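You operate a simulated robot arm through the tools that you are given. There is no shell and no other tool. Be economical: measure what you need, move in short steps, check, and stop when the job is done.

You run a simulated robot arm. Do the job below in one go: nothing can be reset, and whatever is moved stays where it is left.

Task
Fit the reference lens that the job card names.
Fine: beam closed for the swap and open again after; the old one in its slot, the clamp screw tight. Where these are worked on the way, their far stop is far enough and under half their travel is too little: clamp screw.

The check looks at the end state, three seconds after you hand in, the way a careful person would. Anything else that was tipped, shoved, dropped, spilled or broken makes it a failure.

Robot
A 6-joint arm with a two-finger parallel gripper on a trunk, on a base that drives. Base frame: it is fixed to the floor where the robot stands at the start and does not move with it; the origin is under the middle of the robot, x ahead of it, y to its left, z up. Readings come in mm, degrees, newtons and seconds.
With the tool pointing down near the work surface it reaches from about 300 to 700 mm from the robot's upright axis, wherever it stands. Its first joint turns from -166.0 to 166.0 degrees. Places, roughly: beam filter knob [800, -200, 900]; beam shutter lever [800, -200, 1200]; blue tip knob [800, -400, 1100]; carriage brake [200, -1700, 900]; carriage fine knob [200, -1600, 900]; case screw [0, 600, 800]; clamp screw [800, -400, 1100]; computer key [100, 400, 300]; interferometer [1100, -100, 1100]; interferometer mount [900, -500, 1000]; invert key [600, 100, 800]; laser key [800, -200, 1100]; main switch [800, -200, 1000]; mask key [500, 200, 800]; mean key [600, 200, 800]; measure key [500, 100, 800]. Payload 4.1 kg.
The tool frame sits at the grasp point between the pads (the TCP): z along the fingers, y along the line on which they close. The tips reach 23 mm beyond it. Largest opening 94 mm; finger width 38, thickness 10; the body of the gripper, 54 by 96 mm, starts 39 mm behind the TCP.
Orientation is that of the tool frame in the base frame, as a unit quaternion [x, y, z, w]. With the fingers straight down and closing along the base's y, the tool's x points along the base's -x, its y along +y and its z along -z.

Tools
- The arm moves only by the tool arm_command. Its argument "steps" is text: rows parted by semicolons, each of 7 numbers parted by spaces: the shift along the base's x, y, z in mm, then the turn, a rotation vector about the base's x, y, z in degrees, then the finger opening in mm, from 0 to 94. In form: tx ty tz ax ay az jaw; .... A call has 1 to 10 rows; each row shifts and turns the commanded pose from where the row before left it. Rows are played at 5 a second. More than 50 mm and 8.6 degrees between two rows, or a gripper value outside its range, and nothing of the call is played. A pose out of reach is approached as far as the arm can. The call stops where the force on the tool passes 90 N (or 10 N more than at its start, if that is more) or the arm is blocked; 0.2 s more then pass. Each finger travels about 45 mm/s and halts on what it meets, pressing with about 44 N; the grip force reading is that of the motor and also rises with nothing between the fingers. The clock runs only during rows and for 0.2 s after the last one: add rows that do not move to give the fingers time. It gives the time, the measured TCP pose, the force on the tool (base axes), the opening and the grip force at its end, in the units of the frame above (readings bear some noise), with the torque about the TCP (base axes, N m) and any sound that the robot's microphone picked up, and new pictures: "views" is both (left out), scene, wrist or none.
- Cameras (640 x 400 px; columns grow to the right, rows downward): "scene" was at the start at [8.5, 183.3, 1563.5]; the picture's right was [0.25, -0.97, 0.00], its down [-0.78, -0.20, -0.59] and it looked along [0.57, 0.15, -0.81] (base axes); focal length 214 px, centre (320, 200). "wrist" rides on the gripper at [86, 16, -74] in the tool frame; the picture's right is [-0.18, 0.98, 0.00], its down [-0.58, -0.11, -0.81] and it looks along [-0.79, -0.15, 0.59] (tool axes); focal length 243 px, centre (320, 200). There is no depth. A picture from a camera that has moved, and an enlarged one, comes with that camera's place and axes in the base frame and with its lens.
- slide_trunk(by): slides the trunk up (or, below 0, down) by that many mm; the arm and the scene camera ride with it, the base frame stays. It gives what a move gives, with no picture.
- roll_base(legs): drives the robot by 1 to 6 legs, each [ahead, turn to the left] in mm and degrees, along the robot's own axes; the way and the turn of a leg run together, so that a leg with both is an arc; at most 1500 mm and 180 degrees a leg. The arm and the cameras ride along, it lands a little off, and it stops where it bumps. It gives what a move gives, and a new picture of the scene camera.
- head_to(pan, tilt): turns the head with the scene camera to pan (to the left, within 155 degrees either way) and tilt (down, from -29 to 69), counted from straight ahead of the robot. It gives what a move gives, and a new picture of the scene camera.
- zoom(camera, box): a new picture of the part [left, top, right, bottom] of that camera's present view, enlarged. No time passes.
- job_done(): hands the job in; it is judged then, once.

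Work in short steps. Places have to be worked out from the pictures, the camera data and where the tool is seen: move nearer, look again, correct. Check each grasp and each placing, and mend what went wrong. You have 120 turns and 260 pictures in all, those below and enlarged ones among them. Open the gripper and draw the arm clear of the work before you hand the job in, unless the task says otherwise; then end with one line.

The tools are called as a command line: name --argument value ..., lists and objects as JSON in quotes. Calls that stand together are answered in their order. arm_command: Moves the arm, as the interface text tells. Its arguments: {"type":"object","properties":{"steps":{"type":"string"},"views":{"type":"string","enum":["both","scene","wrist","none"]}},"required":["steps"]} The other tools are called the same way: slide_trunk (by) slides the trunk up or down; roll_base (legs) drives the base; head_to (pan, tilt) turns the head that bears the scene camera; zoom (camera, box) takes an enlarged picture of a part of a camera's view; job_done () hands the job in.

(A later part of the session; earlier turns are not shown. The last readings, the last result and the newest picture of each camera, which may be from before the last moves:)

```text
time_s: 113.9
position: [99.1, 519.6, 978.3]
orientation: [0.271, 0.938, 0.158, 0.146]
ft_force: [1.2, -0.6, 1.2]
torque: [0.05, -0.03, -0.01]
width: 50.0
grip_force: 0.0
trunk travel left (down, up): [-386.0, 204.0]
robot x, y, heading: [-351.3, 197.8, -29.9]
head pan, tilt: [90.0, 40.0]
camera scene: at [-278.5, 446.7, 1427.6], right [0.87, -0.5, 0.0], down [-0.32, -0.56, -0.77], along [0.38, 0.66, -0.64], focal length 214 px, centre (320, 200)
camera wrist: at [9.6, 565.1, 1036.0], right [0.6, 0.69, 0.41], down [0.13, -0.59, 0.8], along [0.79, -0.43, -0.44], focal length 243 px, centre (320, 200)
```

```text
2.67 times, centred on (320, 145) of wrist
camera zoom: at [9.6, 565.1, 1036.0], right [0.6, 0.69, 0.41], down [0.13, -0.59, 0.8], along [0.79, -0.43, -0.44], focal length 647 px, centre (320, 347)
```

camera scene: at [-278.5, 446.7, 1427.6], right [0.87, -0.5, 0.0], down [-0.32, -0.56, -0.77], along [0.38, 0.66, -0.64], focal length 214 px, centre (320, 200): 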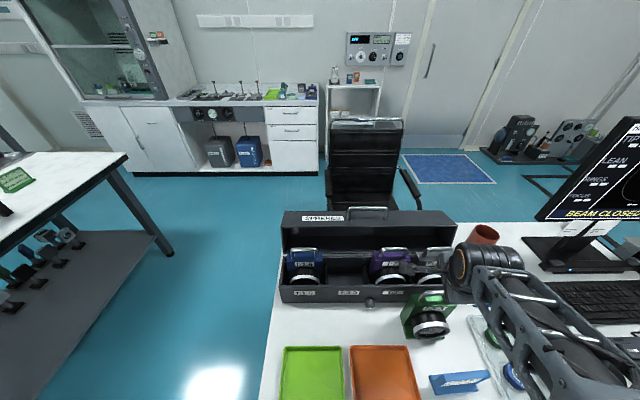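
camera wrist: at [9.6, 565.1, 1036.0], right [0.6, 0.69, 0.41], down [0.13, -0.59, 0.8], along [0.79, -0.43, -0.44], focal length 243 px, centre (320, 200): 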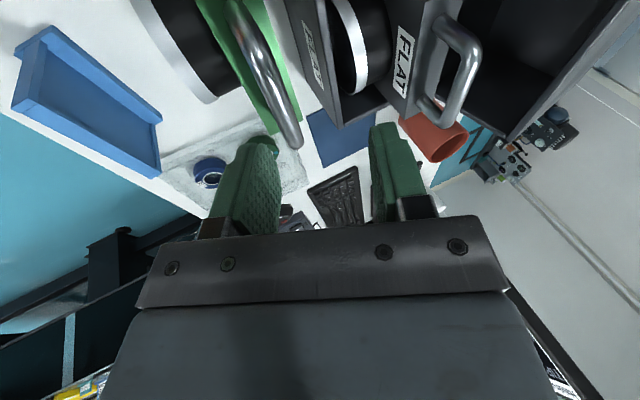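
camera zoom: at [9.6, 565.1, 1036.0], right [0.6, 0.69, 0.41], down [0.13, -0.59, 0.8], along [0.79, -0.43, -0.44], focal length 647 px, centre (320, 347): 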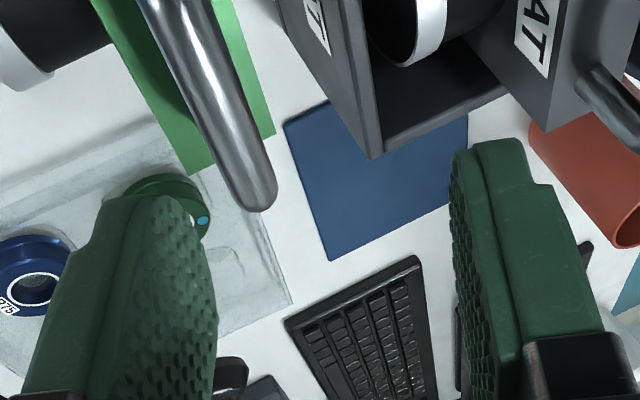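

Lens undisturbed. I lower 54 mm over the bar and close.

arm_command --steps "0 0 -20 0 0 0 50; 0 0 -20 0 0 0 50; 0 0 -12 0 0 0 50; 0 0 0 0 0 0 30; 0 0 0 0 0 0 5; 0 0 0 0 0 0 5; 0 0 0 0 0 0 5"

zoom --camera "scene" --box '[380, 240, 480, 340]'

```text
time_s: 115.5
position: [98.9, 520.9, 925.1]
orientation: [0.272, 0.938, 0.159, 0.146]
ft_force: [0.3, 0.1, -0.3]
torque: [-0.11, -0.13, 0.02]
width: 11.6
grip_force: 43.8
trunk travel left (down, up): [-386.0, 204.0]
robot x, y, heading: [-349.7, 196.3, -30.0]
head pan, tilt: [90.0, 40.0]
camera scene: at [-278.3, 446.9, 1427.5], right [0.87, -0.5, 0.0], down [-0.32, -0.56, -0.77], along [0.38, 0.66, -0.64], focal length 214 px, centre (320, 200)
camera wrist: at [9.8, 565.8, 984.0], right [0.6, 0.69, 0.4], down [0.13, -0.59, 0.8], along [0.79, -0.43, -0.44], focal length 243 px, centre (320, 200)
```

scene: 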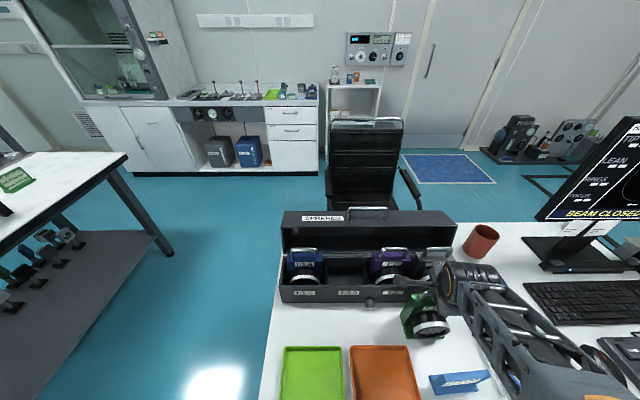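
wrist: 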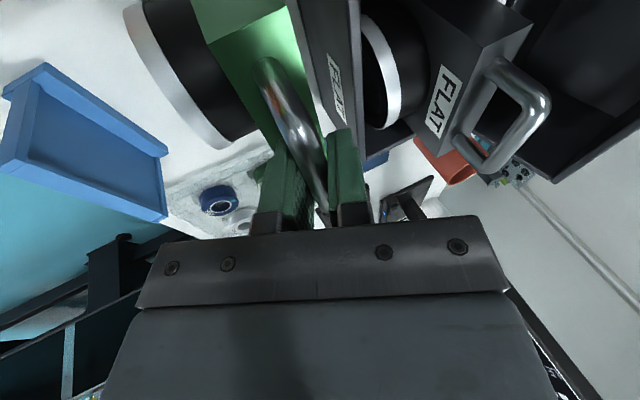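

```text
4.00 times, centred on (430, 290) of scene
camera zoom: at [-278.3, 446.9, 1427.5], right [0.87, -0.5, 0.0], down [-0.32, -0.56, -0.77], along [0.38, 0.66, -0.64], focal length 858 px, centre (-120, -160)
```

zoom: 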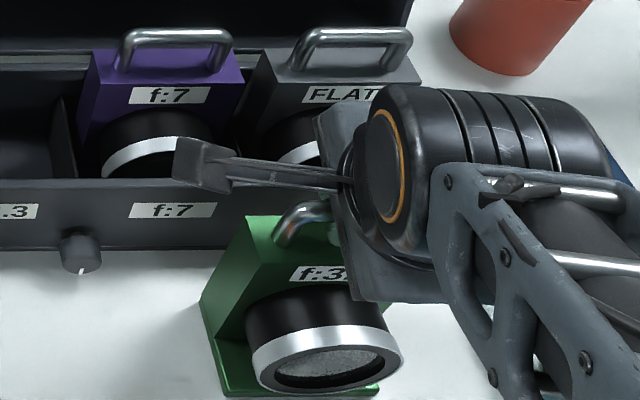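

Regripped with the lean (11.6 mm). I lift 185 mm and move left to in front of the 3.3 slot.

arm_command --steps "0 0 10 0 0 0 5; 0 0 40 0 0 0 5; 0 0 45 0 0 0 5; 0 0 45 0 0 0 5; 0 0 45 0 0 0 5; -35.7 20.6 0 0 0 0 5; -35.7 20.6 0 0 0 0 5; -35.7 20.6 0 0 0 0 5; -35.7 20.6 0 0 0 0 5; -35.7 20.6 0 0 0 0 5"

zoom --camera "scene" --box '[260, 180, 460, 310]'

```text
time_s: 117.7
position: [-78.7, 624.0, 1111.1]
orientation: [0.271, 0.938, 0.158, 0.146]
ft_force: [0.3, -0.4, -5.9]
torque: [0.06, -0.02, 0.0]
width: 11.6
grip_force: 44.3
trunk travel left (down, up): [-386.0, 204.0]
robot x, y, heading: [-350.5, 196.7, -30.0]
head pan, tilt: [90.0, 40.0]
camera scene: at [-278.4, 447.2, 1427.5], right [0.87, -0.5, 0.0], down [-0.32, -0.56, -0.77], along [0.38, 0.66, -0.64], focal length 214 px, centre (320, 200)
camera wrist: at [-168.8, 669.0, 1169.0], right [0.6, 0.69, 0.4], down [0.13, -0.59, 0.8], along [0.79, -0.43, -0.44], focal length 243 px, centre (320, 200)
```

scene: 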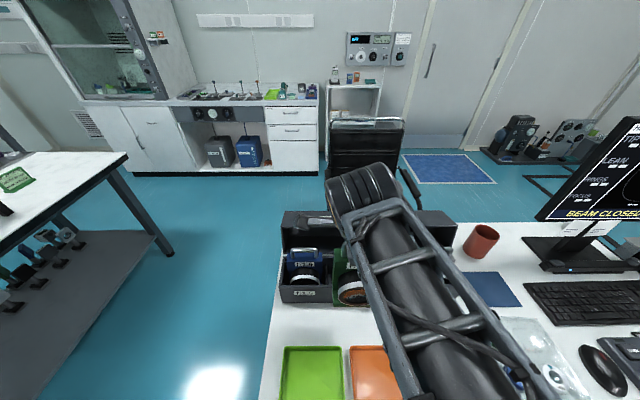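
wrist: 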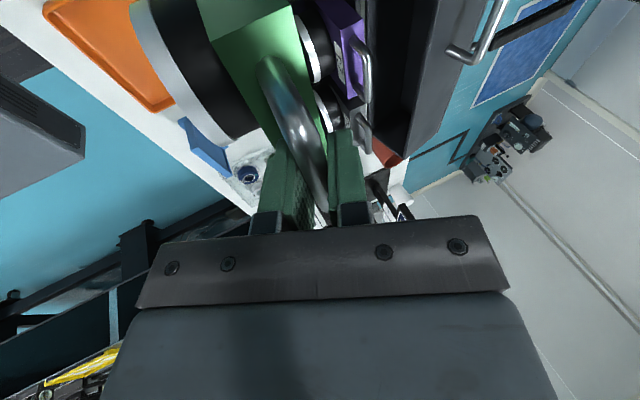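

```text
3.08 times, centred on (360, 245) of scene
camera zoom: at [-278.4, 447.2, 1427.5], right [0.87, -0.5, 0.0], down [-0.32, -0.56, -0.77], along [0.38, 0.66, -0.64], focal length 660 px, centre (197, 62)
```

zoom: 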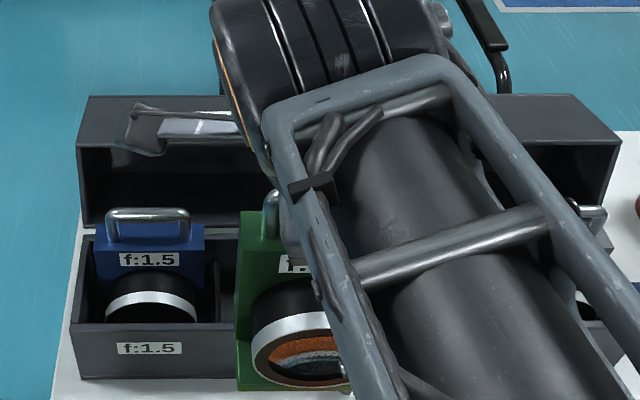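

Lens centre matches TCP a. Slot centre is a≈-382, handles line b≈617. I move in over the slot, still above it.

arm_command --steps "17.6 34.5 0 0 0 0 5; 19.3 33.5 0 0 0 0 5; 19.3 33.5 0 0 0 0 5; 0 0 0 0 0 0 5"

zoom --camera "scene" --box '[260, 170, 460, 300]'

zoom --camera "wrist" --box '[120, 0, 440, 200]'

```text
time_s: 118.7
position: [-22.9, 724.9, 1110.0]
orientation: [0.272, 0.938, 0.156, 0.147]
ft_force: [0.3, 0.6, -5.9]
torque: [0.02, -0.04, -0.03]
width: 11.5
grip_force: 44.3
trunk travel left (down, up): [-386.0, 204.0]
robot x, y, heading: [-352.1, 199.5, -29.6]
head pan, tilt: [90.0, 40.0]
camera scene: at [-277.9, 447.8, 1427.4], right [0.87, -0.5, 0.0], down [-0.32, -0.56, -0.77], along [0.38, 0.66, -0.64], focal length 214 px, centre (320, 200)
camera wrist: at [-112.0, 770.6, 1167.9], right [0.61, 0.69, 0.4], down [0.13, -0.58, 0.8], along [0.79, -0.43, -0.44], focal length 243 px, centre (320, 200)
```

scene: 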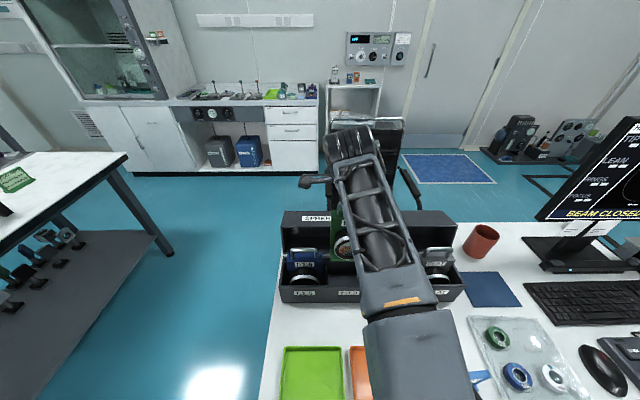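
wrist: 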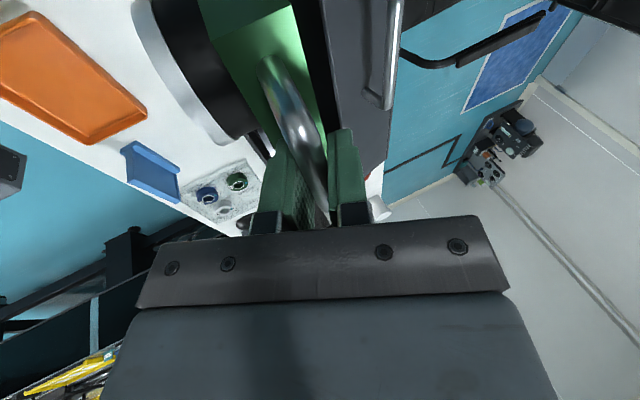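

```text
3.08 times, centred on (360, 235) of scene
camera zoom: at [-277.9, 447.8, 1427.4], right [0.87, -0.5, 0.0], down [-0.32, -0.56, -0.77], along [0.38, 0.66, -0.64], focal length 660 px, centre (197, 92)
```

zoom: 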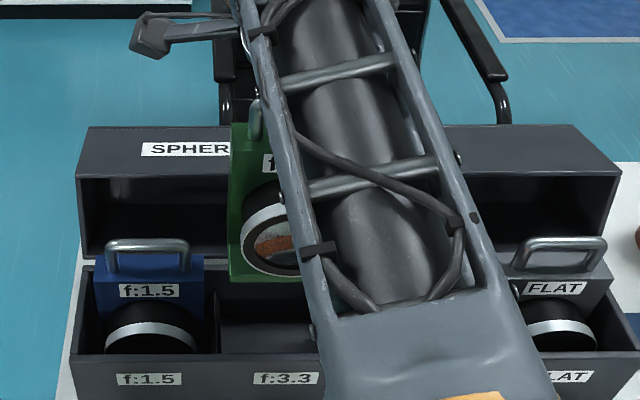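

```text
2.00 times, centred on (280, 100) of wrist
camera zoom: at [-112.0, 770.6, 1167.9], right [0.61, 0.69, 0.4], down [0.13, -0.58, 0.8], along [0.79, -0.43, -0.44], focal length 485 px, centre (400, 400)
```

zoom: 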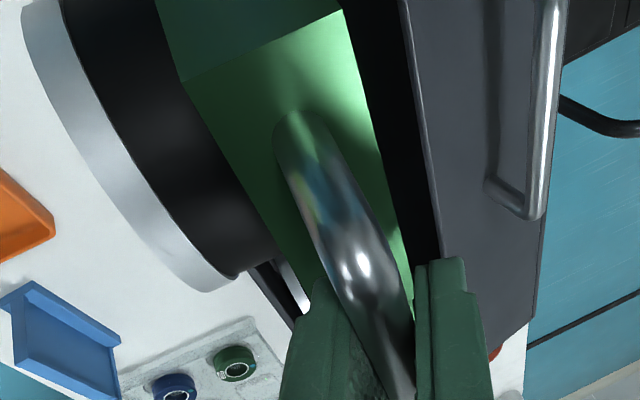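

Lens stands over the slot: left edge about 8 mm inside the left divider. I shift 2 mm left and lower carefully, watching forces.

arm_command --steps "-1.7 1 -20 0 0 0 5; 0 0 -20 0 0 0 5; 0 0 -15 0 0 0 5; 0 0 -8 0 0 0 5; 0 0 -8 0 0 0 5; 0 0 -8 0 0 0 5; 0 0 -8 0 0 0 5; 0 0 0 0 0 0 5"

zoom --camera "scene" --box '[260, 170, 460, 300]'

```text
time_s: 120.5
position: [-25.5, 725.9, 1023.0]
orientation: [0.273, 0.938, 0.158, 0.147]
ft_force: [0.0, 0.3, -6.0]
torque: [0.01, -0.03, 0.02]
width: 11.4
grip_force: 43.6
trunk travel left (down, up): [-386.0, 204.0]
robot x, y, heading: [-347.5, 195.9, -29.6]
head pan, tilt: [90.0, 40.0]
camera scene: at [-278.2, 447.4, 1427.5], right [0.87, -0.5, 0.0], down [-0.32, -0.56, -0.77], along [0.38, 0.66, -0.64], focal length 214 px, centre (320, 200)
camera wrist: at [-114.5, 771.5, 1081.5], right [0.6, 0.69, 0.4], down [0.13, -0.59, 0.8], along [0.79, -0.43, -0.44], focal length 243 px, centre (320, 200)
```

scene: 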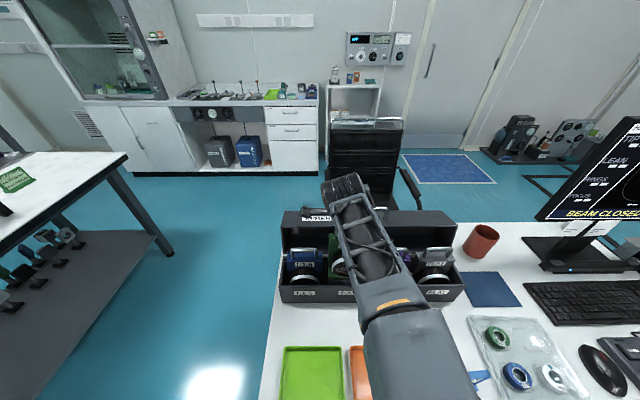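
wrist: 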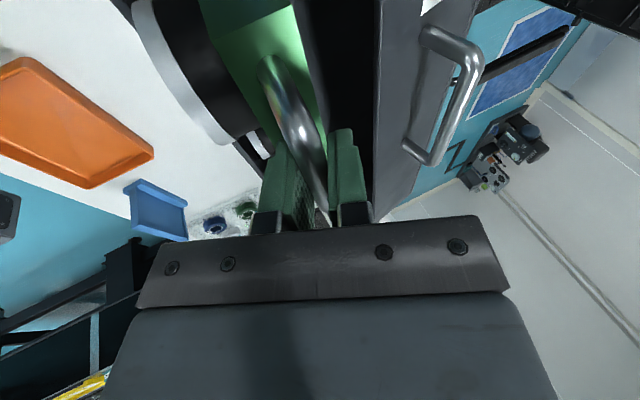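

```text
3.08 times, centred on (360, 235) of scene
camera zoom: at [-278.2, 447.4, 1427.5], right [0.87, -0.5, 0.0], down [-0.32, -0.56, -0.77], along [0.38, 0.66, -0.64], focal length 660 px, centre (197, 92)
```

zoom: 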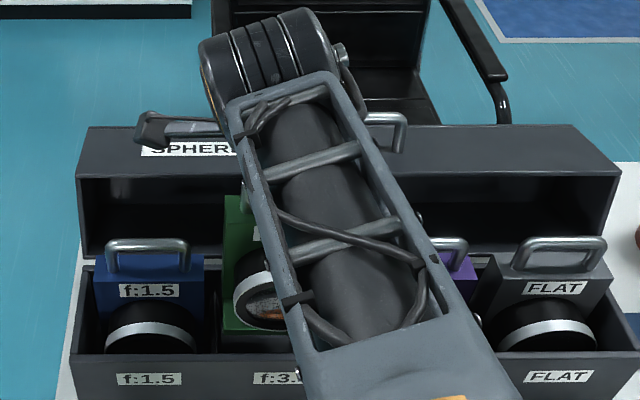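

Entering the slot without contact. Continue down.

arm_command --steps "0 0 -10 0 0 0 5; 0 0 -10 0 0 0 5; 0 0 -10 0 0 0 5; 0 0 -10 0 0 0 5; 0 0 -10 0 0 0 5; 0 0 -10 0 0 0 5; 0 0 -10 0 0 0 5; 0 0 0 0 0 0 5" --views "wrist"

zoom --camera "scene" --box '[260, 170, 460, 300]'

```text
time_s: 122.3
position: [-24.6, 726.3, 953.6]
orientation: [0.272, 0.938, 0.158, 0.146]
ft_force: [-0.2, -0.2, -5.2]
torque: [0.03, -0.04, 0.01]
width: 11.1
grip_force: 44.0
trunk travel left (down, up): [-386.0, 204.0]
robot x, y, heading: [-348.7, 198.6, -29.9]
head pan, tilt: [90.0, 40.0]
camera wrist: at [-114.6, 771.4, 1011.5], right [0.6, 0.69, 0.4], down [0.13, -0.59, 0.8], along [0.79, -0.43, -0.44], focal length 243 px, centre (320, 200)
```

wrist: 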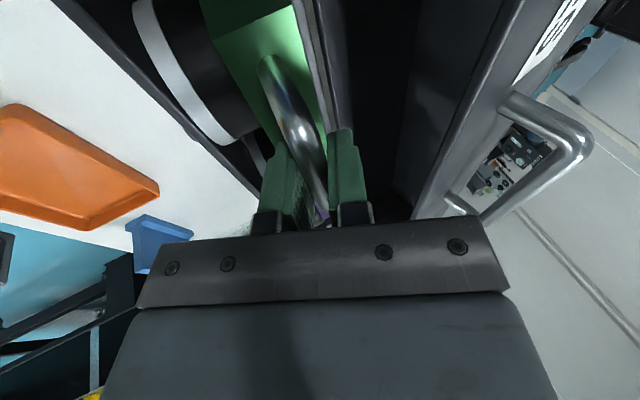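

```text
3.08 times, centred on (360, 235) of scene
camera zoom: at [-278.2, 447.4, 1427.4], right [0.87, -0.5, 0.0], down [-0.32, -0.56, -0.77], along [0.38, 0.66, -0.64], focal length 660 px, centre (197, 92)
```

zoom: 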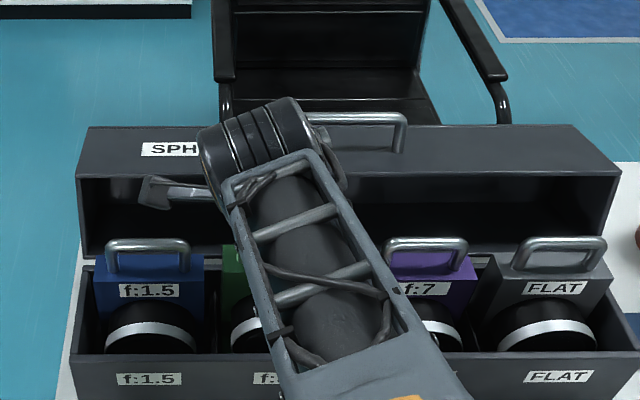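

Almost home. 3 mm steps until the weight comes off.

arm_command --steps "0 0 -3 0 0 0 5; 0 0 -3 0 0 0 5; 0 0 -3 0 0 0 5; 0 0 0 0 0 0 5" --views "none"

arm_command --steps "0 0 -2 0 0 0 5; 0 0 -2 0 0 0 5; 0 0 0 0 0 0 5" --views "none"

arm_command --steps "0 0 -2 0 0 0 5; 0 0 -2 0 0 0 5; 0 0 0 0 0 0 5" --views "none"

```text
time_s: 123.3
position: [-24.7, 727.2, 944.0]
orientation: [0.271, 0.938, 0.159, 0.145]
ft_force: [0.3, 0.0, -5.5]
torque: [0.0, -0.04, -0.02]
width: 11.5
grip_force: 43.7
trunk travel left (down, up): [-386.0, 204.0]
robot x, y, heading: [-350.9, 201.1, -29.8]
head pan, tilt: [90.0, 40.0]
```

```text
time_s: 124.1
position: [-24.5, 726.3, 940.3]
orientation: [0.271, 0.938, 0.158, 0.146]
ft_force: [0.4, 0.2, -5.2]
torque: [0.01, 0.0, 0.02]
width: 11.3
grip_force: 43.9
trunk travel left (down, up): [-386.0, 204.0]
robot x, y, heading: [-350.6, 198.6, -29.7]
head pan, tilt: [90.0, 40.0]
```

```text
time_s: 124.9
position: [-24.6, 726.5, 936.7]
orientation: [0.273, 0.938, 0.158, 0.146]
ft_force: [0.4, 0.5, -5.8]
torque: [0.01, -0.01, 0.0]
width: 11.3
grip_force: 44.1
trunk travel left (down, up): [-386.0, 204.0]
robot x, y, heading: [-352.7, 198.3, -30.0]
head pan, tilt: [90.0, 40.0]
```

arm_command --steps "0 0 -2 0 0 0 5; 0 0 -1 0 0 0 5; 0 0 0 0 0 0 5" --views "none"

arm_command --steps "0 0 -2 0 0 0 5; 0 0 -1 0 0 0 5; 0 0 0 0 0 0 5" --views "wrist"

```text
time_s: 125.7
position: [-25.2, 726.4, 935.9]
orientation: [0.272, 0.937, 0.161, 0.147]
ft_force: [2.6, 2.8, 11.1]
torque: [0.11, 0.0, 0.01]
width: 11.4
grip_force: 44.2
trunk travel left (down, up): [-386.0, 204.0]
robot x, y, heading: [-351.8, 196.2, -29.8]
head pan, tilt: [90.0, 40.0]
```

```text
time_s: 126.5
position: [-24.6, 726.2, 935.0]
orientation: [0.272, 0.937, 0.164, 0.148]
ft_force: [7.7, 5.9, 33.4]
torque: [-0.14, -0.25, -0.02]
width: 11.7
grip_force: 44.1
trunk travel left (down, up): [-386.0, 204.0]
robot x, y, heading: [-351.6, 197.5, -29.6]
head pan, tilt: [90.0, 40.0]
camera wrist: at [-114.7, 770.3, 994.3], right [0.6, 0.68, 0.41], down [0.13, -0.59, 0.79], along [0.79, -0.43, -0.44], focal length 243 px, centre (320, 200)
```

wrist: 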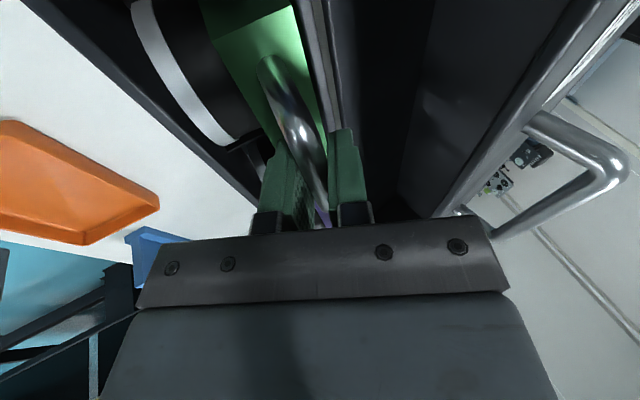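

Seated at z≈936 as predicted. Relieve and open, then rise straight up.

arm_command --steps "0 0 2 0 0 0 5; 0 0 2 0 0 0 5; 0 0 0 0 0 0 15; 0 0 0 0 0 0 25; 0 0 0 0 0 0 36; 0 0 0 0 0 0 36; 0 0 10 0 0 0 36; 0 0 30 0 0 0 36; 0 0 40 0 0 0 36; 0 0 40 0 0 0 50"

zoom --camera "scene" --box '[260, 170, 460, 300]'

```text
time_s: 128.7
position: [-23.8, 725.7, 1056.1]
orientation: [0.272, 0.938, 0.158, 0.146]
ft_force: [-0.2, 0.4, 0.3]
torque: [0.0, 0.03, 0.02]
width: 50.0
grip_force: 0.0
trunk travel left (down, up): [-386.0, 204.0]
robot x, y, heading: [-350.5, 195.4, -30.0]
head pan, tilt: [90.0, 40.0]
camera scene: at [-278.4, 446.9, 1427.5], right [0.87, -0.5, 0.0], down [-0.32, -0.56, -0.77], along [0.38, 0.66, -0.64], focal length 214 px, centre (320, 200)
camera wrist: at [-114.2, 771.7, 1113.6], right [0.61, 0.69, 0.4], down [0.13, -0.59, 0.8], along [0.79, -0.43, -0.44], focal length 243 px, centre (320, 200)
```

scene: 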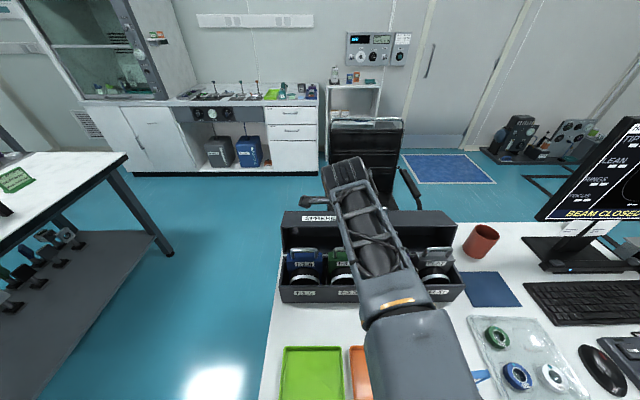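
wrist: 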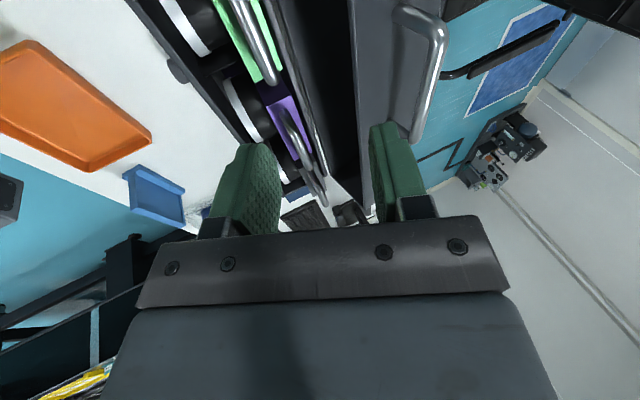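

```text
3.08 times, centred on (360, 235) of scene
camera zoom: at [-278.4, 446.9, 1427.5], right [0.87, -0.5, 0.0], down [-0.32, -0.56, -0.77], along [0.38, 0.66, -0.64], focal length 660 px, centre (197, 92)
```

zoom: 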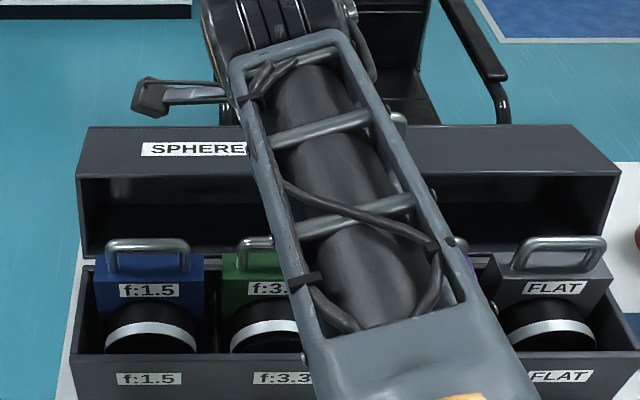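

The f:3.3 lens sits properly in its slot. Now I move over the FLAT lens (a≈-131), adding pitch to 26° for the later reach at the mount.

arm_command --steps "-10 -17.3 5 0 0 0 50; 36.4 -21 0 0 0 0 50; 36.4 -21 0 0 0 0 50; 36.4 -21 0 0 0 0 50; 36.4 -21 0 0 0 0 50; 36.4 -21 0 0 0 0 50; 36.4 -21 0 -3.24 -5.62 -2.62 50; 10 17.3 0 -3.24 -5.62 -2.62 50; 0 0 0 0 0 0 50"

zoom --camera "wrist" --box '[160, 0, 480, 200]'

zoom --camera "scene" --box '[270, 170, 470, 300]'

```text
time_s: 130.7
position: [194.4, 599.5, 1057.7]
orientation: [0.29, 0.913, 0.123, 0.26]
ft_force: [0.6, 0.4, -0.3]
torque: [0.02, 0.01, -0.03]
width: 49.7
grip_force: 0.1
trunk travel left (down, up): [-386.0, 204.0]
robot x, y, heading: [-349.5, 196.3, -29.8]
head pan, tilt: [90.0, 40.0]
camera scene: at [-278.3, 447.3, 1427.5], right [0.87, -0.5, 0.0], down [-0.32, -0.56, -0.77], along [0.38, 0.66, -0.64], focal length 214 px, centre (320, 200)
camera wrist: at [100.5, 658.3, 1093.6], right [0.58, 0.68, 0.44], down [-0.08, -0.49, 0.87], along [0.81, -0.54, -0.23], focal length 243 px, centre (320, 200)
```

scene: 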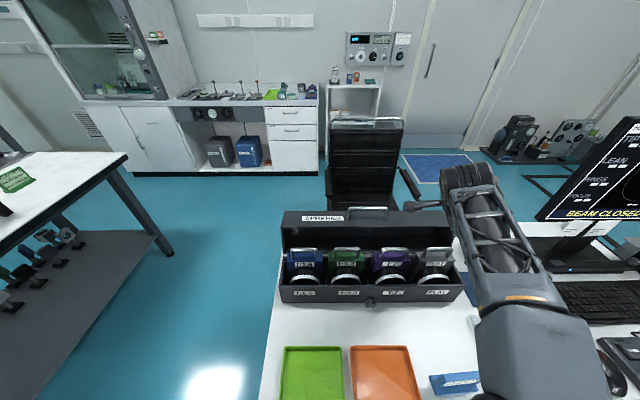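
wrist: 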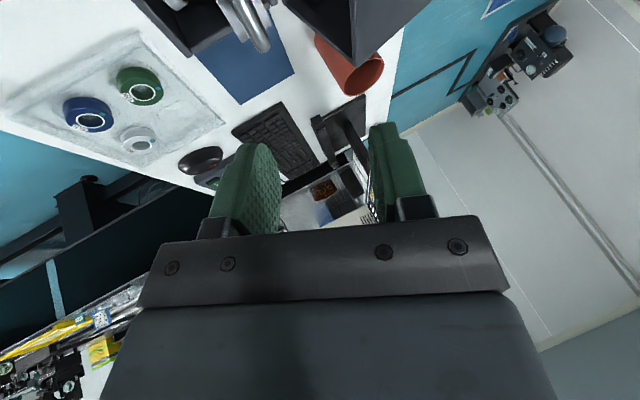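

```text
2.00 times, centred on (320, 100) of wrist
camera zoom: at [100.5, 658.3, 1093.6], right [0.58, 0.68, 0.44], down [-0.08, -0.49, 0.87], along [0.81, -0.54, -0.23], focal length 485 px, centre (320, 400)
```

zoom: 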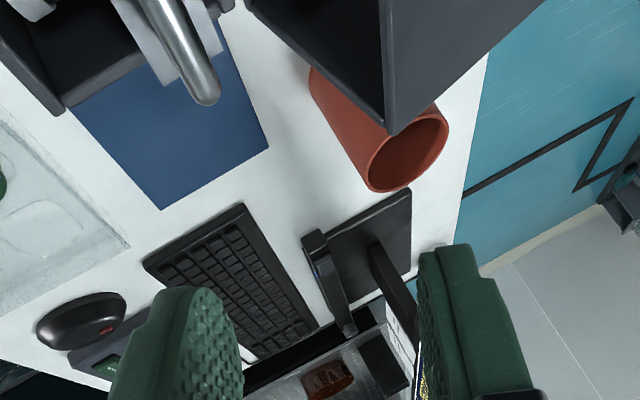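

```text
3.08 times, centred on (370, 235) of scene
camera zoom: at [-278.3, 447.3, 1427.5], right [0.87, -0.5, 0.0], down [-0.32, -0.56, -0.77], along [0.38, 0.66, -0.64], focal length 660 px, centre (166, 92)
```

zoom: 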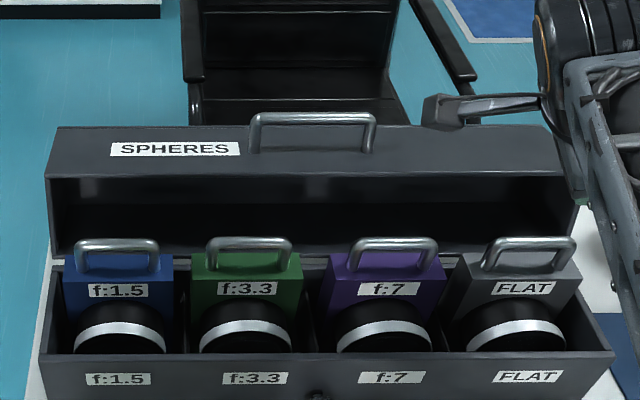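

All four lenses look right; FLAT's handle is level with 3.3's. TCP is nearly aligned (shift +3 in a); I lower 121 mm around the FLAT handle and check before closing.

arm_command --steps "2.6 -1.5 -30 0 0 0 42; 0 0 -30 0 0 0 42; 0 0 -25 0 0 0 42; 0 0 -15 0 0 0 42; 0 0 -12 0 0 0 42; 0 0 -10 0 0 0 42; 0 0 0 0 0 0 42"

zoom --camera "scene" --box '[330, 190, 490, 300]'

```text
time_s: 132.3
position: [196.4, 598.9, 938.6]
orientation: [0.289, 0.913, 0.124, 0.259]
ft_force: [0.0, 0.6, -0.8]
torque: [-0.02, 0.01, 0.01]
width: 42.0
grip_force: 0.1
trunk travel left (down, up): [-386.0, 204.0]
robot x, y, heading: [-348.2, 198.1, -30.0]
head pan, tilt: [90.0, 40.0]
camera scene: at [-278.4, 447.0, 1427.6], right [0.87, -0.5, 0.0], down [-0.32, -0.56, -0.77], along [0.38, 0.66, -0.64], focal length 214 px, centre (320, 200)
camera wrist: at [103.3, 657.3, 971.8], right [0.58, 0.68, 0.44], down [-0.08, -0.49, 0.87], along [0.81, -0.54, -0.23], focal length 243 px, centre (320, 200)
```

scene: 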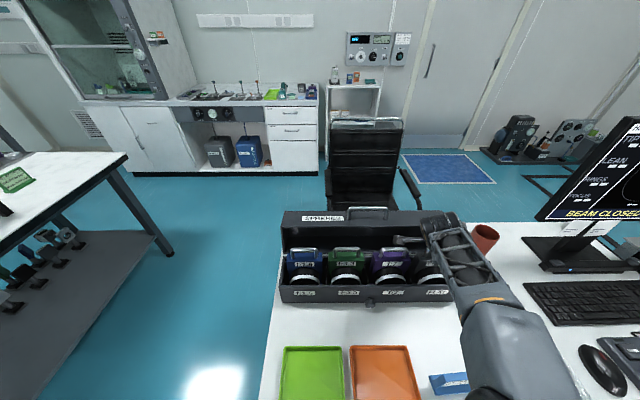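
wrist: 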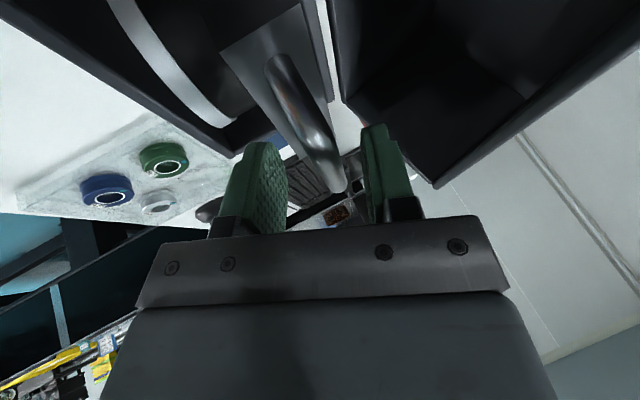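

```text
3.64 times, centred on (410, 245) of scene
camera zoom: at [-278.4, 447.0, 1427.6], right [0.87, -0.5, 0.0], down [-0.32, -0.56, -0.77], along [0.38, 0.66, -0.64], focal length 780 px, centre (-7, 36)
```

zoom: 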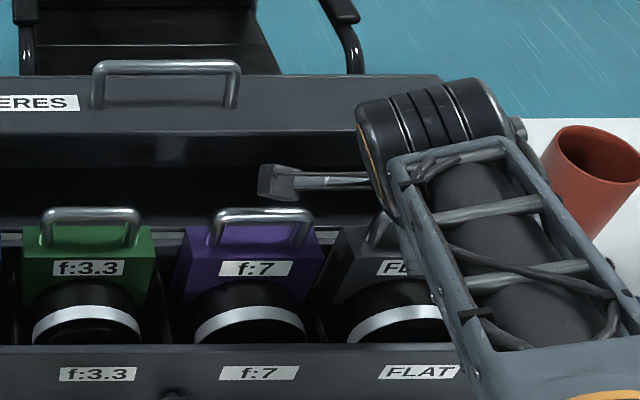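

Bar between pads. Close, then lift 180 mm straight up.

arm_command --steps "0 0 0 0 0 0 20; 0 0 0 0 0 0 5; 0 0 0 0 0 0 5; 0 0 0 0 0 0 5; 0 0 3 0 0 0 5; 0 0 3 0 0 0 5; 0 0 0 0 0 0 5" --views "none"

arm_command --steps "0 0 10 0 0 0 5; 0 0 15 0 0 0 5; 0 0 25 0 0 0 5; 0 0 30 0 0 0 5; 0 0 35 0 0 0 5; 0 0 35 0 0 0 5; 0 0 35 0 0 0 5; 0 0 0 0 0 0 5"

zoom --camera "scene" --box '[330, 170, 490, 300]'

```text
time_s: 133.9
position: [195.8, 599.2, 943.7]
orientation: [0.288, 0.914, 0.123, 0.259]
ft_force: [-0.9, 0.0, -5.2]
torque: [0.06, -0.01, 0.01]
width: 11.9
grip_force: 44.0
trunk travel left (down, up): [-386.0, 204.0]
robot x, y, heading: [-348.6, 198.2, -29.6]
head pan, tilt: [90.0, 40.0]
```

```text
time_s: 135.7
position: [191.0, 594.5, 1123.6]
orientation: [0.288, 0.914, 0.123, 0.259]
ft_force: [0.1, 0.8, -5.6]
torque: [0.05, -0.01, 0.03]
width: 11.4
grip_force: 44.0
out of reach, approached as far as the arm can: row 7
trunk travel left (down, up): [-386.0, 204.0]
robot x, y, heading: [-354.0, 200.0, -29.6]
head pan, tilt: [90.0, 40.0]
camera scene: at [-277.7, 447.5, 1427.4], right [0.87, -0.5, 0.0], down [-0.32, -0.56, -0.77], along [0.38, 0.66, -0.64], focal length 214 px, centre (320, 200)
camera wrist: at [98.7, 653.9, 1158.7], right [0.58, 0.68, 0.44], down [-0.08, -0.49, 0.87], along [0.81, -0.54, -0.23], focal length 243 px, centre (320, 200)
```

scene: 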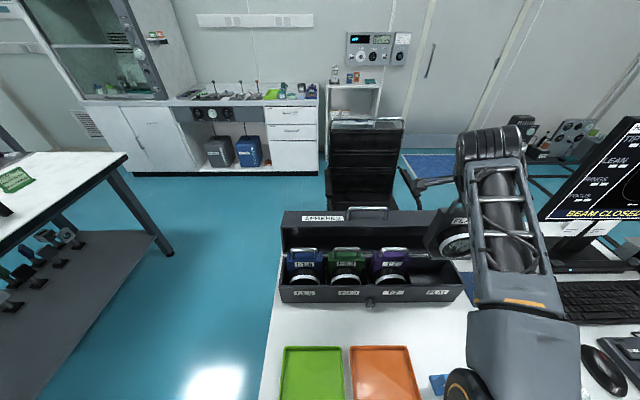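
wrist: 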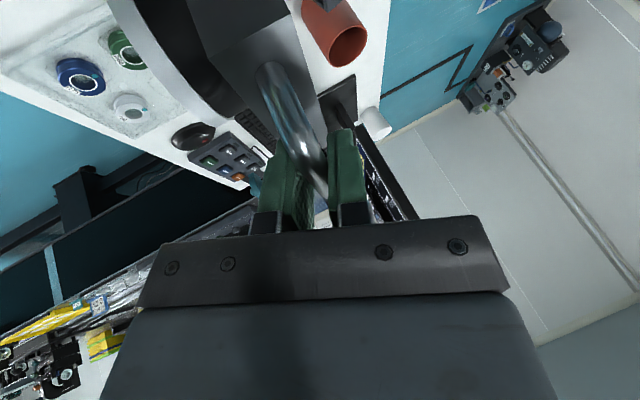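

```text
3.08 times, centred on (410, 235) of scene
camera zoom: at [-277.7, 447.5, 1427.4], right [0.87, -0.5, 0.0], down [-0.32, -0.56, -0.77], along [0.38, 0.66, -0.64], focal length 660 px, centre (43, 92)
```

zoom: 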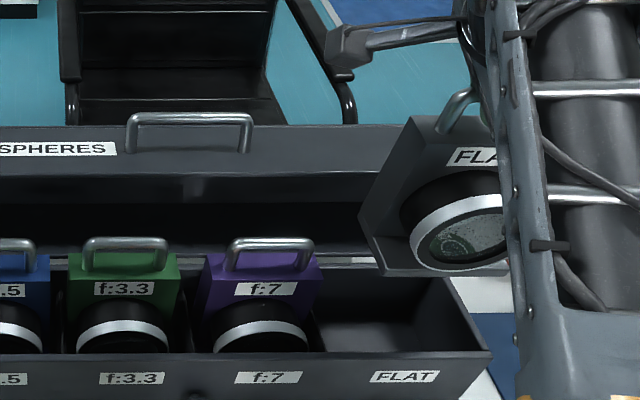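

FLAT is out, but the arm is stretched. I pull towards the robot (‑b) to bend the elbow, then raise the trunk.

arm_command --steps "-20 -34.6 0 0 0 0 5; -22.5 -39 0 0 0 0 5; -22.5 -39 0 0 0 0 5; -10 -17.3 0 0 0 0 5; 0 0 0 0 0 0 5" --views "scene"

slide_trunk --by 200

```text
time_s: 136.9
position: [116.8, 465.0, 1125.6]
orientation: [0.289, 0.913, 0.124, 0.26]
ft_force: [-0.3, -0.4, -5.3]
torque: [0.04, 0.03, 0.02]
width: 11.8
grip_force: 43.9
trunk travel left (down, up): [-386.0, 204.0]
robot x, y, heading: [-348.4, 199.9, -29.9]
head pan, tilt: [90.0, 40.0]
camera scene: at [-278.1, 447.0, 1427.5], right [0.87, -0.5, 0.0], down [-0.32, -0.56, -0.77], along [0.38, 0.66, -0.64], focal length 214 px, centre (320, 200)
```

scene: 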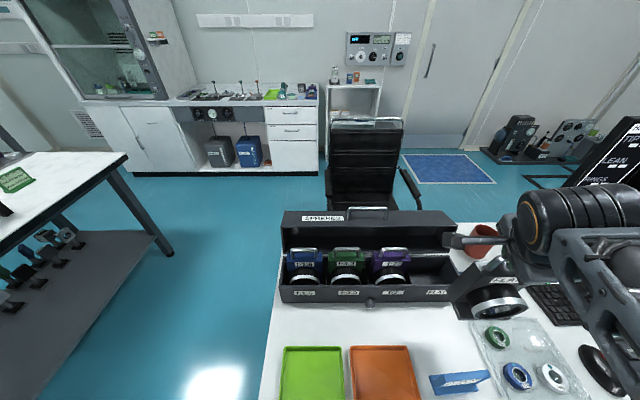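

```text
time_s: 139.1
position: [118.1, 464.8, 1325.3]
orientation: [0.288, 0.914, 0.124, 0.259]
ft_force: [-0.6, -0.4, -4.9]
torque: [0.02, 0.01, 0.05]
width: 11.5
grip_force: 44.1
trunk travel left (down, up): [-586.0, 4.0]
robot x, y, heading: [-350.1, 197.1, -30.0]
head pan, tilt: [90.0, 40.0]
```

Swing the arm back to the front along an arc.

arm_command --steps "-6 -48.5 0 0 0 0 5; -2.9 -49.1 0 0 0 0 5; -2.9 -49.1 0 0 0 0 5; -3.8 -48.6 0 0 0 0 5; -6 -48.5 0 0 0 0 5; -10 -47.3 0 0 0 0 5; -12.6 -45.8 0 0 0 0 5; -16.1 -43.8 0 0 0 0 5; -20.4 -41.3 0 0 0 0 5; -10 -17.3 0 0 0 0 5" --views "none"

head_to --pan 0 --tilt 45

```text
time_s: 141.3
position: [24.9, 25.4, 1326.0]
orientation: [0.288, 0.914, 0.125, 0.259]
ft_force: [0.5, -0.5, -5.5]
torque: [0.02, 0.03, -0.01]
width: 11.6
grip_force: 44.3
trunk travel left (down, up): [-586.0, 4.0]
robot x, y, heading: [-350.5, 198.7, -29.8]
head pan, tilt: [90.0, 40.0]
```

```text
time_s: 142.9
position: [26.1, 24.5, 1325.0]
orientation: [0.287, 0.913, 0.124, 0.26]
ft_force: [0.2, -0.9, -5.0]
torque: [0.04, 0.05, -0.01]
width: 11.6
grip_force: 43.8
trunk travel left (down, up): [-586.0, 4.0]
robot x, y, heading: [-353.4, 197.2, -29.8]
head pan, tilt: [0.0, 45.0]
camera scene: at [-249.8, 332.5, 1620.3], right [-0.5, -0.87, 0.0], down [-0.61, 0.35, -0.71], along [0.61, -0.35, -0.71], focal length 214 px, centre (320, 200)
```

scene: 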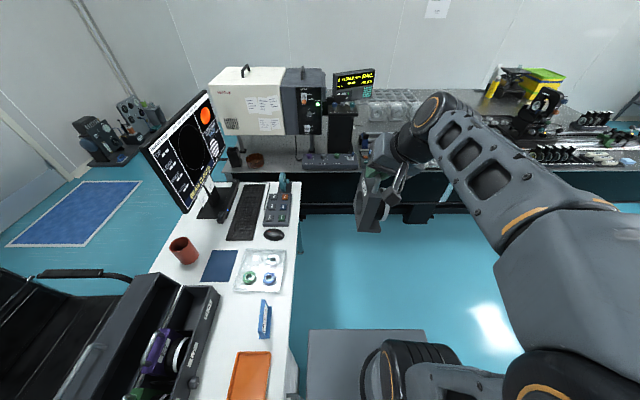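

Drive forward 745 mm back to the working place at the optical table.

roll_base --legs '[[745, 0]]'

```text
time_s: 147.0
position: [678.0, -343.0, 1326.8]
orientation: [0.286, 0.914, 0.124, 0.258]
ft_force: [0.5, -0.2, -5.2]
torque: [0.02, 0.04, 0.03]
width: 11.5
grip_force: 43.8
trunk travel left (down, up): [-586.0, 4.0]
robot x, y, heading: [302.7, -172.8, -29.7]
head pan, tilt: [0.0, 45.0]
camera scene: at [399.2, -37.0, 1620.3], right [-0.49, -0.87, 0.0], down [-0.62, 0.35, -0.71], along [0.62, -0.35, -0.71], focal length 214 px, centre (320, 200)
```

scene: 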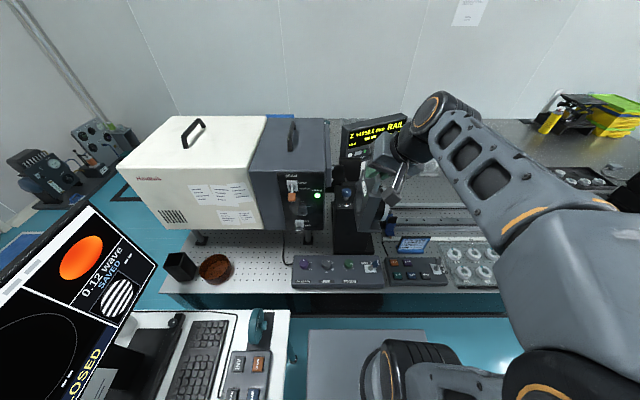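

Robot is at a≈348. Target seat for FLAT's handle: a≈1053.5, b≈38, z≈1168. I advance high over the knobs.

arm_command --steps "41.6 -24 0 0 0 0 5; 41.6 -24 0 0 0 0 5; 41.6 -24 0 0 0 0 5; 41.6 -24 0 0 0 0 5; 41.6 -24 -5 0 0 0 5; 22 -15 -15 0 0 0 5; 0 0 0 0 0 0 5"

head_to --pan -5 --tilt 60

zoom --camera "scene" --box '[280, 0, 440, 110]'

```text
time_s: 148.6
position: [907.0, -477.7, 1304.4]
orientation: [0.286, 0.914, 0.124, 0.258]
ft_force: [0.0, -0.1, -5.9]
torque: [0.0, 0.05, 0.0]
width: 11.6
grip_force: 44.1
trunk travel left (down, up): [-586.0, 4.0]
robot x, y, heading: [300.8, -171.4, -29.7]
head pan, tilt: [0.0, 45.0]
camera scene: at [398.8, -36.7, 1620.3], right [-0.49, -0.87, 0.0], down [-0.62, 0.35, -0.71], along [0.62, -0.35, -0.71], focal length 214 px, centre (320, 200)
camera wrist: at [813.5, -419.1, 1339.4], right [0.58, 0.68, 0.44], down [-0.08, -0.49, 0.87], along [0.81, -0.54, -0.23], focal length 243 px, centre (320, 200)
```

scene: 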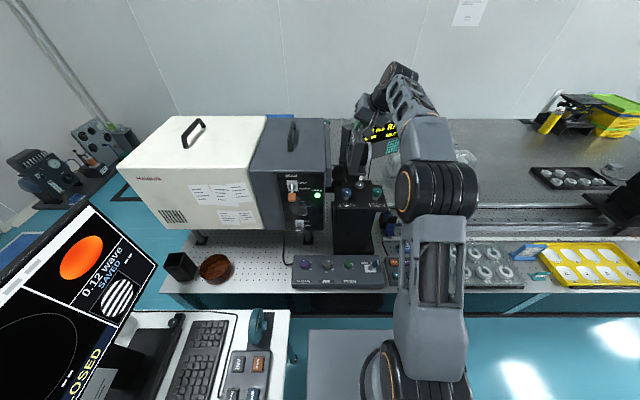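
wrist: 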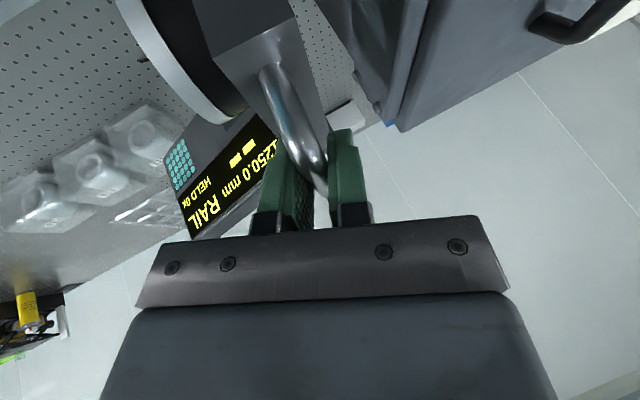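

```text
time_s: 149.3
position: [908.2, -478.0, 1305.6]
orientation: [0.287, 0.914, 0.124, 0.259]
ft_force: [-0.3, -0.5, -5.1]
torque: [-0.01, 0.02, -0.02]
width: 11.8
grip_force: 44.5
trunk travel left (down, up): [-586.0, 4.0]
robot x, y, heading: [298.4, -173.4, -29.4]
head pan, tilt: [-5.0, 60.0]
camera scene: at [383.3, -34.7, 1600.9], right [-0.57, -0.82, 0.0], down [-0.71, 0.49, -0.5], along [0.41, -0.28, -0.87], focal length 214 px, centre (320, 200)
```

scene: 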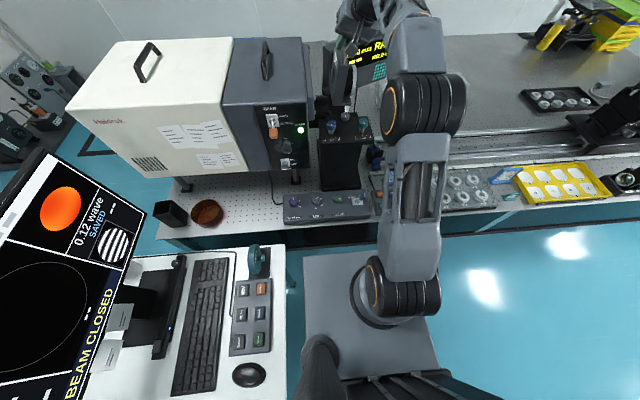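

```text
3.64 times, centred on (360, 55) of scene
camera zoom: at [383.3, -34.7, 1600.9], right [-0.57, -0.82, 0.0], down [-0.71, 0.49, -0.5], along [0.41, -0.28, -0.87], focal length 780 px, centre (174, 727)
```

zoom: 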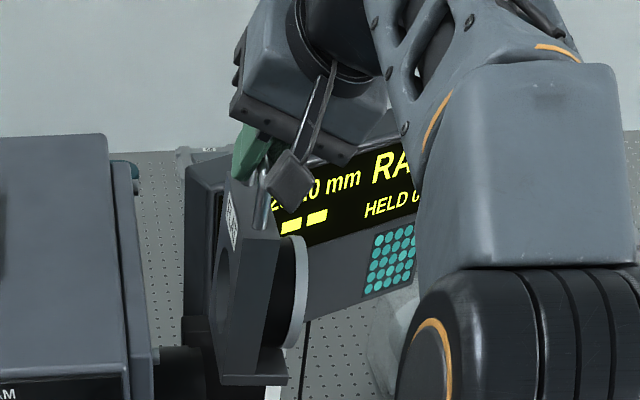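

Now over to a=1053.5, b=38 and down to z≈1285, then look from the same head angle as at removal.

arm_command --steps "11.5 -8 -8 0 0 0 5; 11.7 -7.7 -8 0 0 0 5; 0 0 -8 0 0 0 5; 0 0 0 0 0 0 5" --views "none"

head_to --pan -5 --tilt 65

zoom --camera "scene" --box '[280, 0, 440, 100]'

```text
time_s: 150.3
position: [930.0, -493.2, 1282.0]
orientation: [0.286, 0.914, 0.125, 0.258]
ft_force: [-0.2, -0.1, -4.7]
torque: [-0.01, 0.03, 0.01]
width: 11.9
grip_force: 43.9
trunk travel left (down, up): [-586.0, 4.0]
robot x, y, heading: [302.3, -171.3, -29.5]
head pan, tilt: [-5.0, 60.0]
```

```text
time_s: 151.0
position: [929.7, -493.1, 1280.5]
orientation: [0.286, 0.914, 0.125, 0.258]
ft_force: [-0.3, 1.1, -5.1]
torque: [0.02, 0.05, 0.01]
width: 11.5
grip_force: 44.1
trunk travel left (down, up): [-586.0, 4.0]
robot x, y, heading: [300.7, -172.6, -29.6]
head pan, tilt: [-5.0, 65.0]
camera scene: at [378.4, -31.3, 1595.3], right [-0.57, -0.82, 0.0], down [-0.75, 0.51, -0.42], along [0.35, -0.24, -0.91], focal length 214 px, centre (320, 200)
```

scene: 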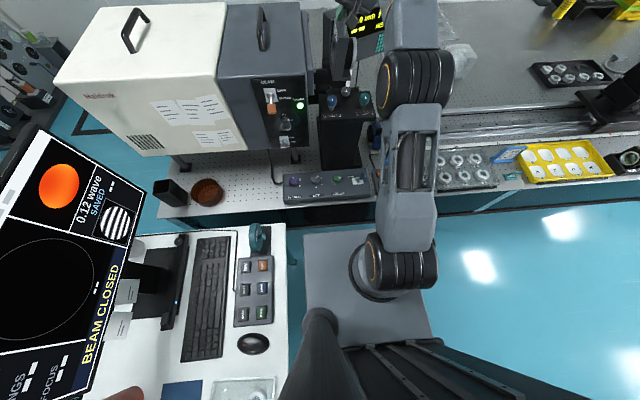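

```text
4.00 times, centred on (360, 50) of scene
camera zoom: at [378.4, -31.3, 1595.3], right [-0.57, -0.82, 0.0], down [-0.75, 0.51, -0.42], along [0.35, -0.24, -0.91], focal length 858 px, centre (160, 800)
```

zoom: 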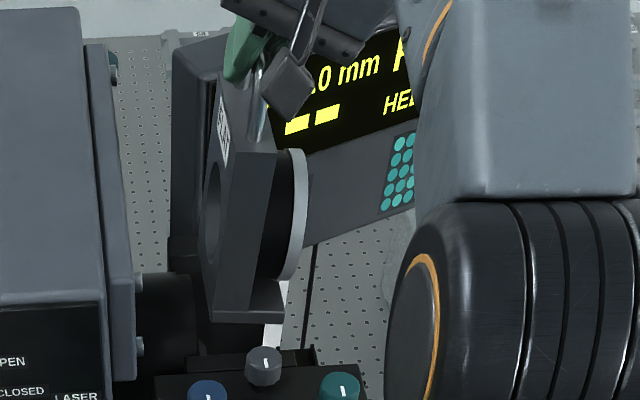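

Compared with the removal picture, FLAT's bottom hangs about 5° towards +b. I turn the tool back 5° about the handle axis and compare again.

arm_command --steps "0 0 0 -4.33 2.5 0 5; 0 0 0 0 0 0 5" --views "wrist"

zoom --camera "scene" --box '[280, 0, 440, 100]'

```text
time_s: 151.6
position: [931.2, -494.1, 1281.0]
orientation: [0.279, 0.924, 0.083, 0.249]
ft_force: [0.1, 0.0, -6.0]
torque: [0.07, -0.03, -0.01]
width: 11.5
grip_force: 44.1
trunk travel left (down, up): [-586.0, 4.0]
robot x, y, heading: [297.8, -174.3, -29.4]
head pan, tilt: [-5.0, 65.0]
camera wrist: at [837.9, -432.3, 1315.1], right [0.6, 0.71, 0.36], down [-0.04, -0.43, 0.9], along [0.8, -0.56, -0.23], focal length 243 px, centre (320, 200)
```

wrist: 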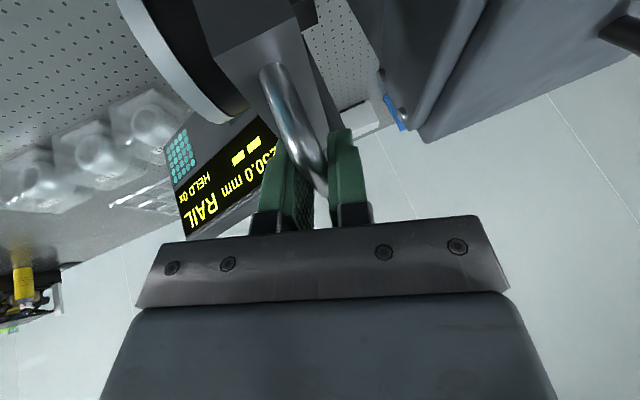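

```text
4.00 times, centred on (360, 50) of scene
camera zoom: at [378.3, -31.3, 1595.3], right [-0.57, -0.82, 0.0], down [-0.75, 0.51, -0.42], along [0.35, -0.24, -0.91], focal length 858 px, centre (160, 800)
```

zoom: 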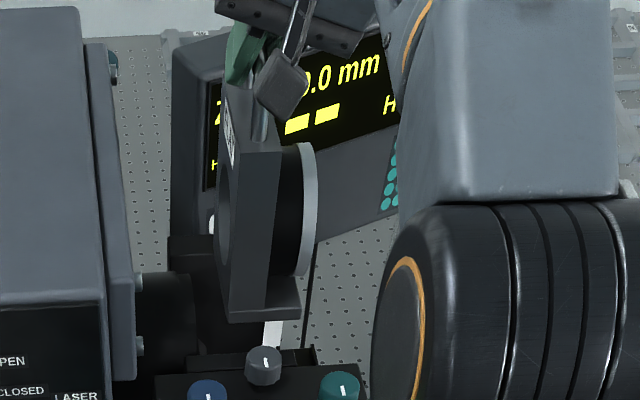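

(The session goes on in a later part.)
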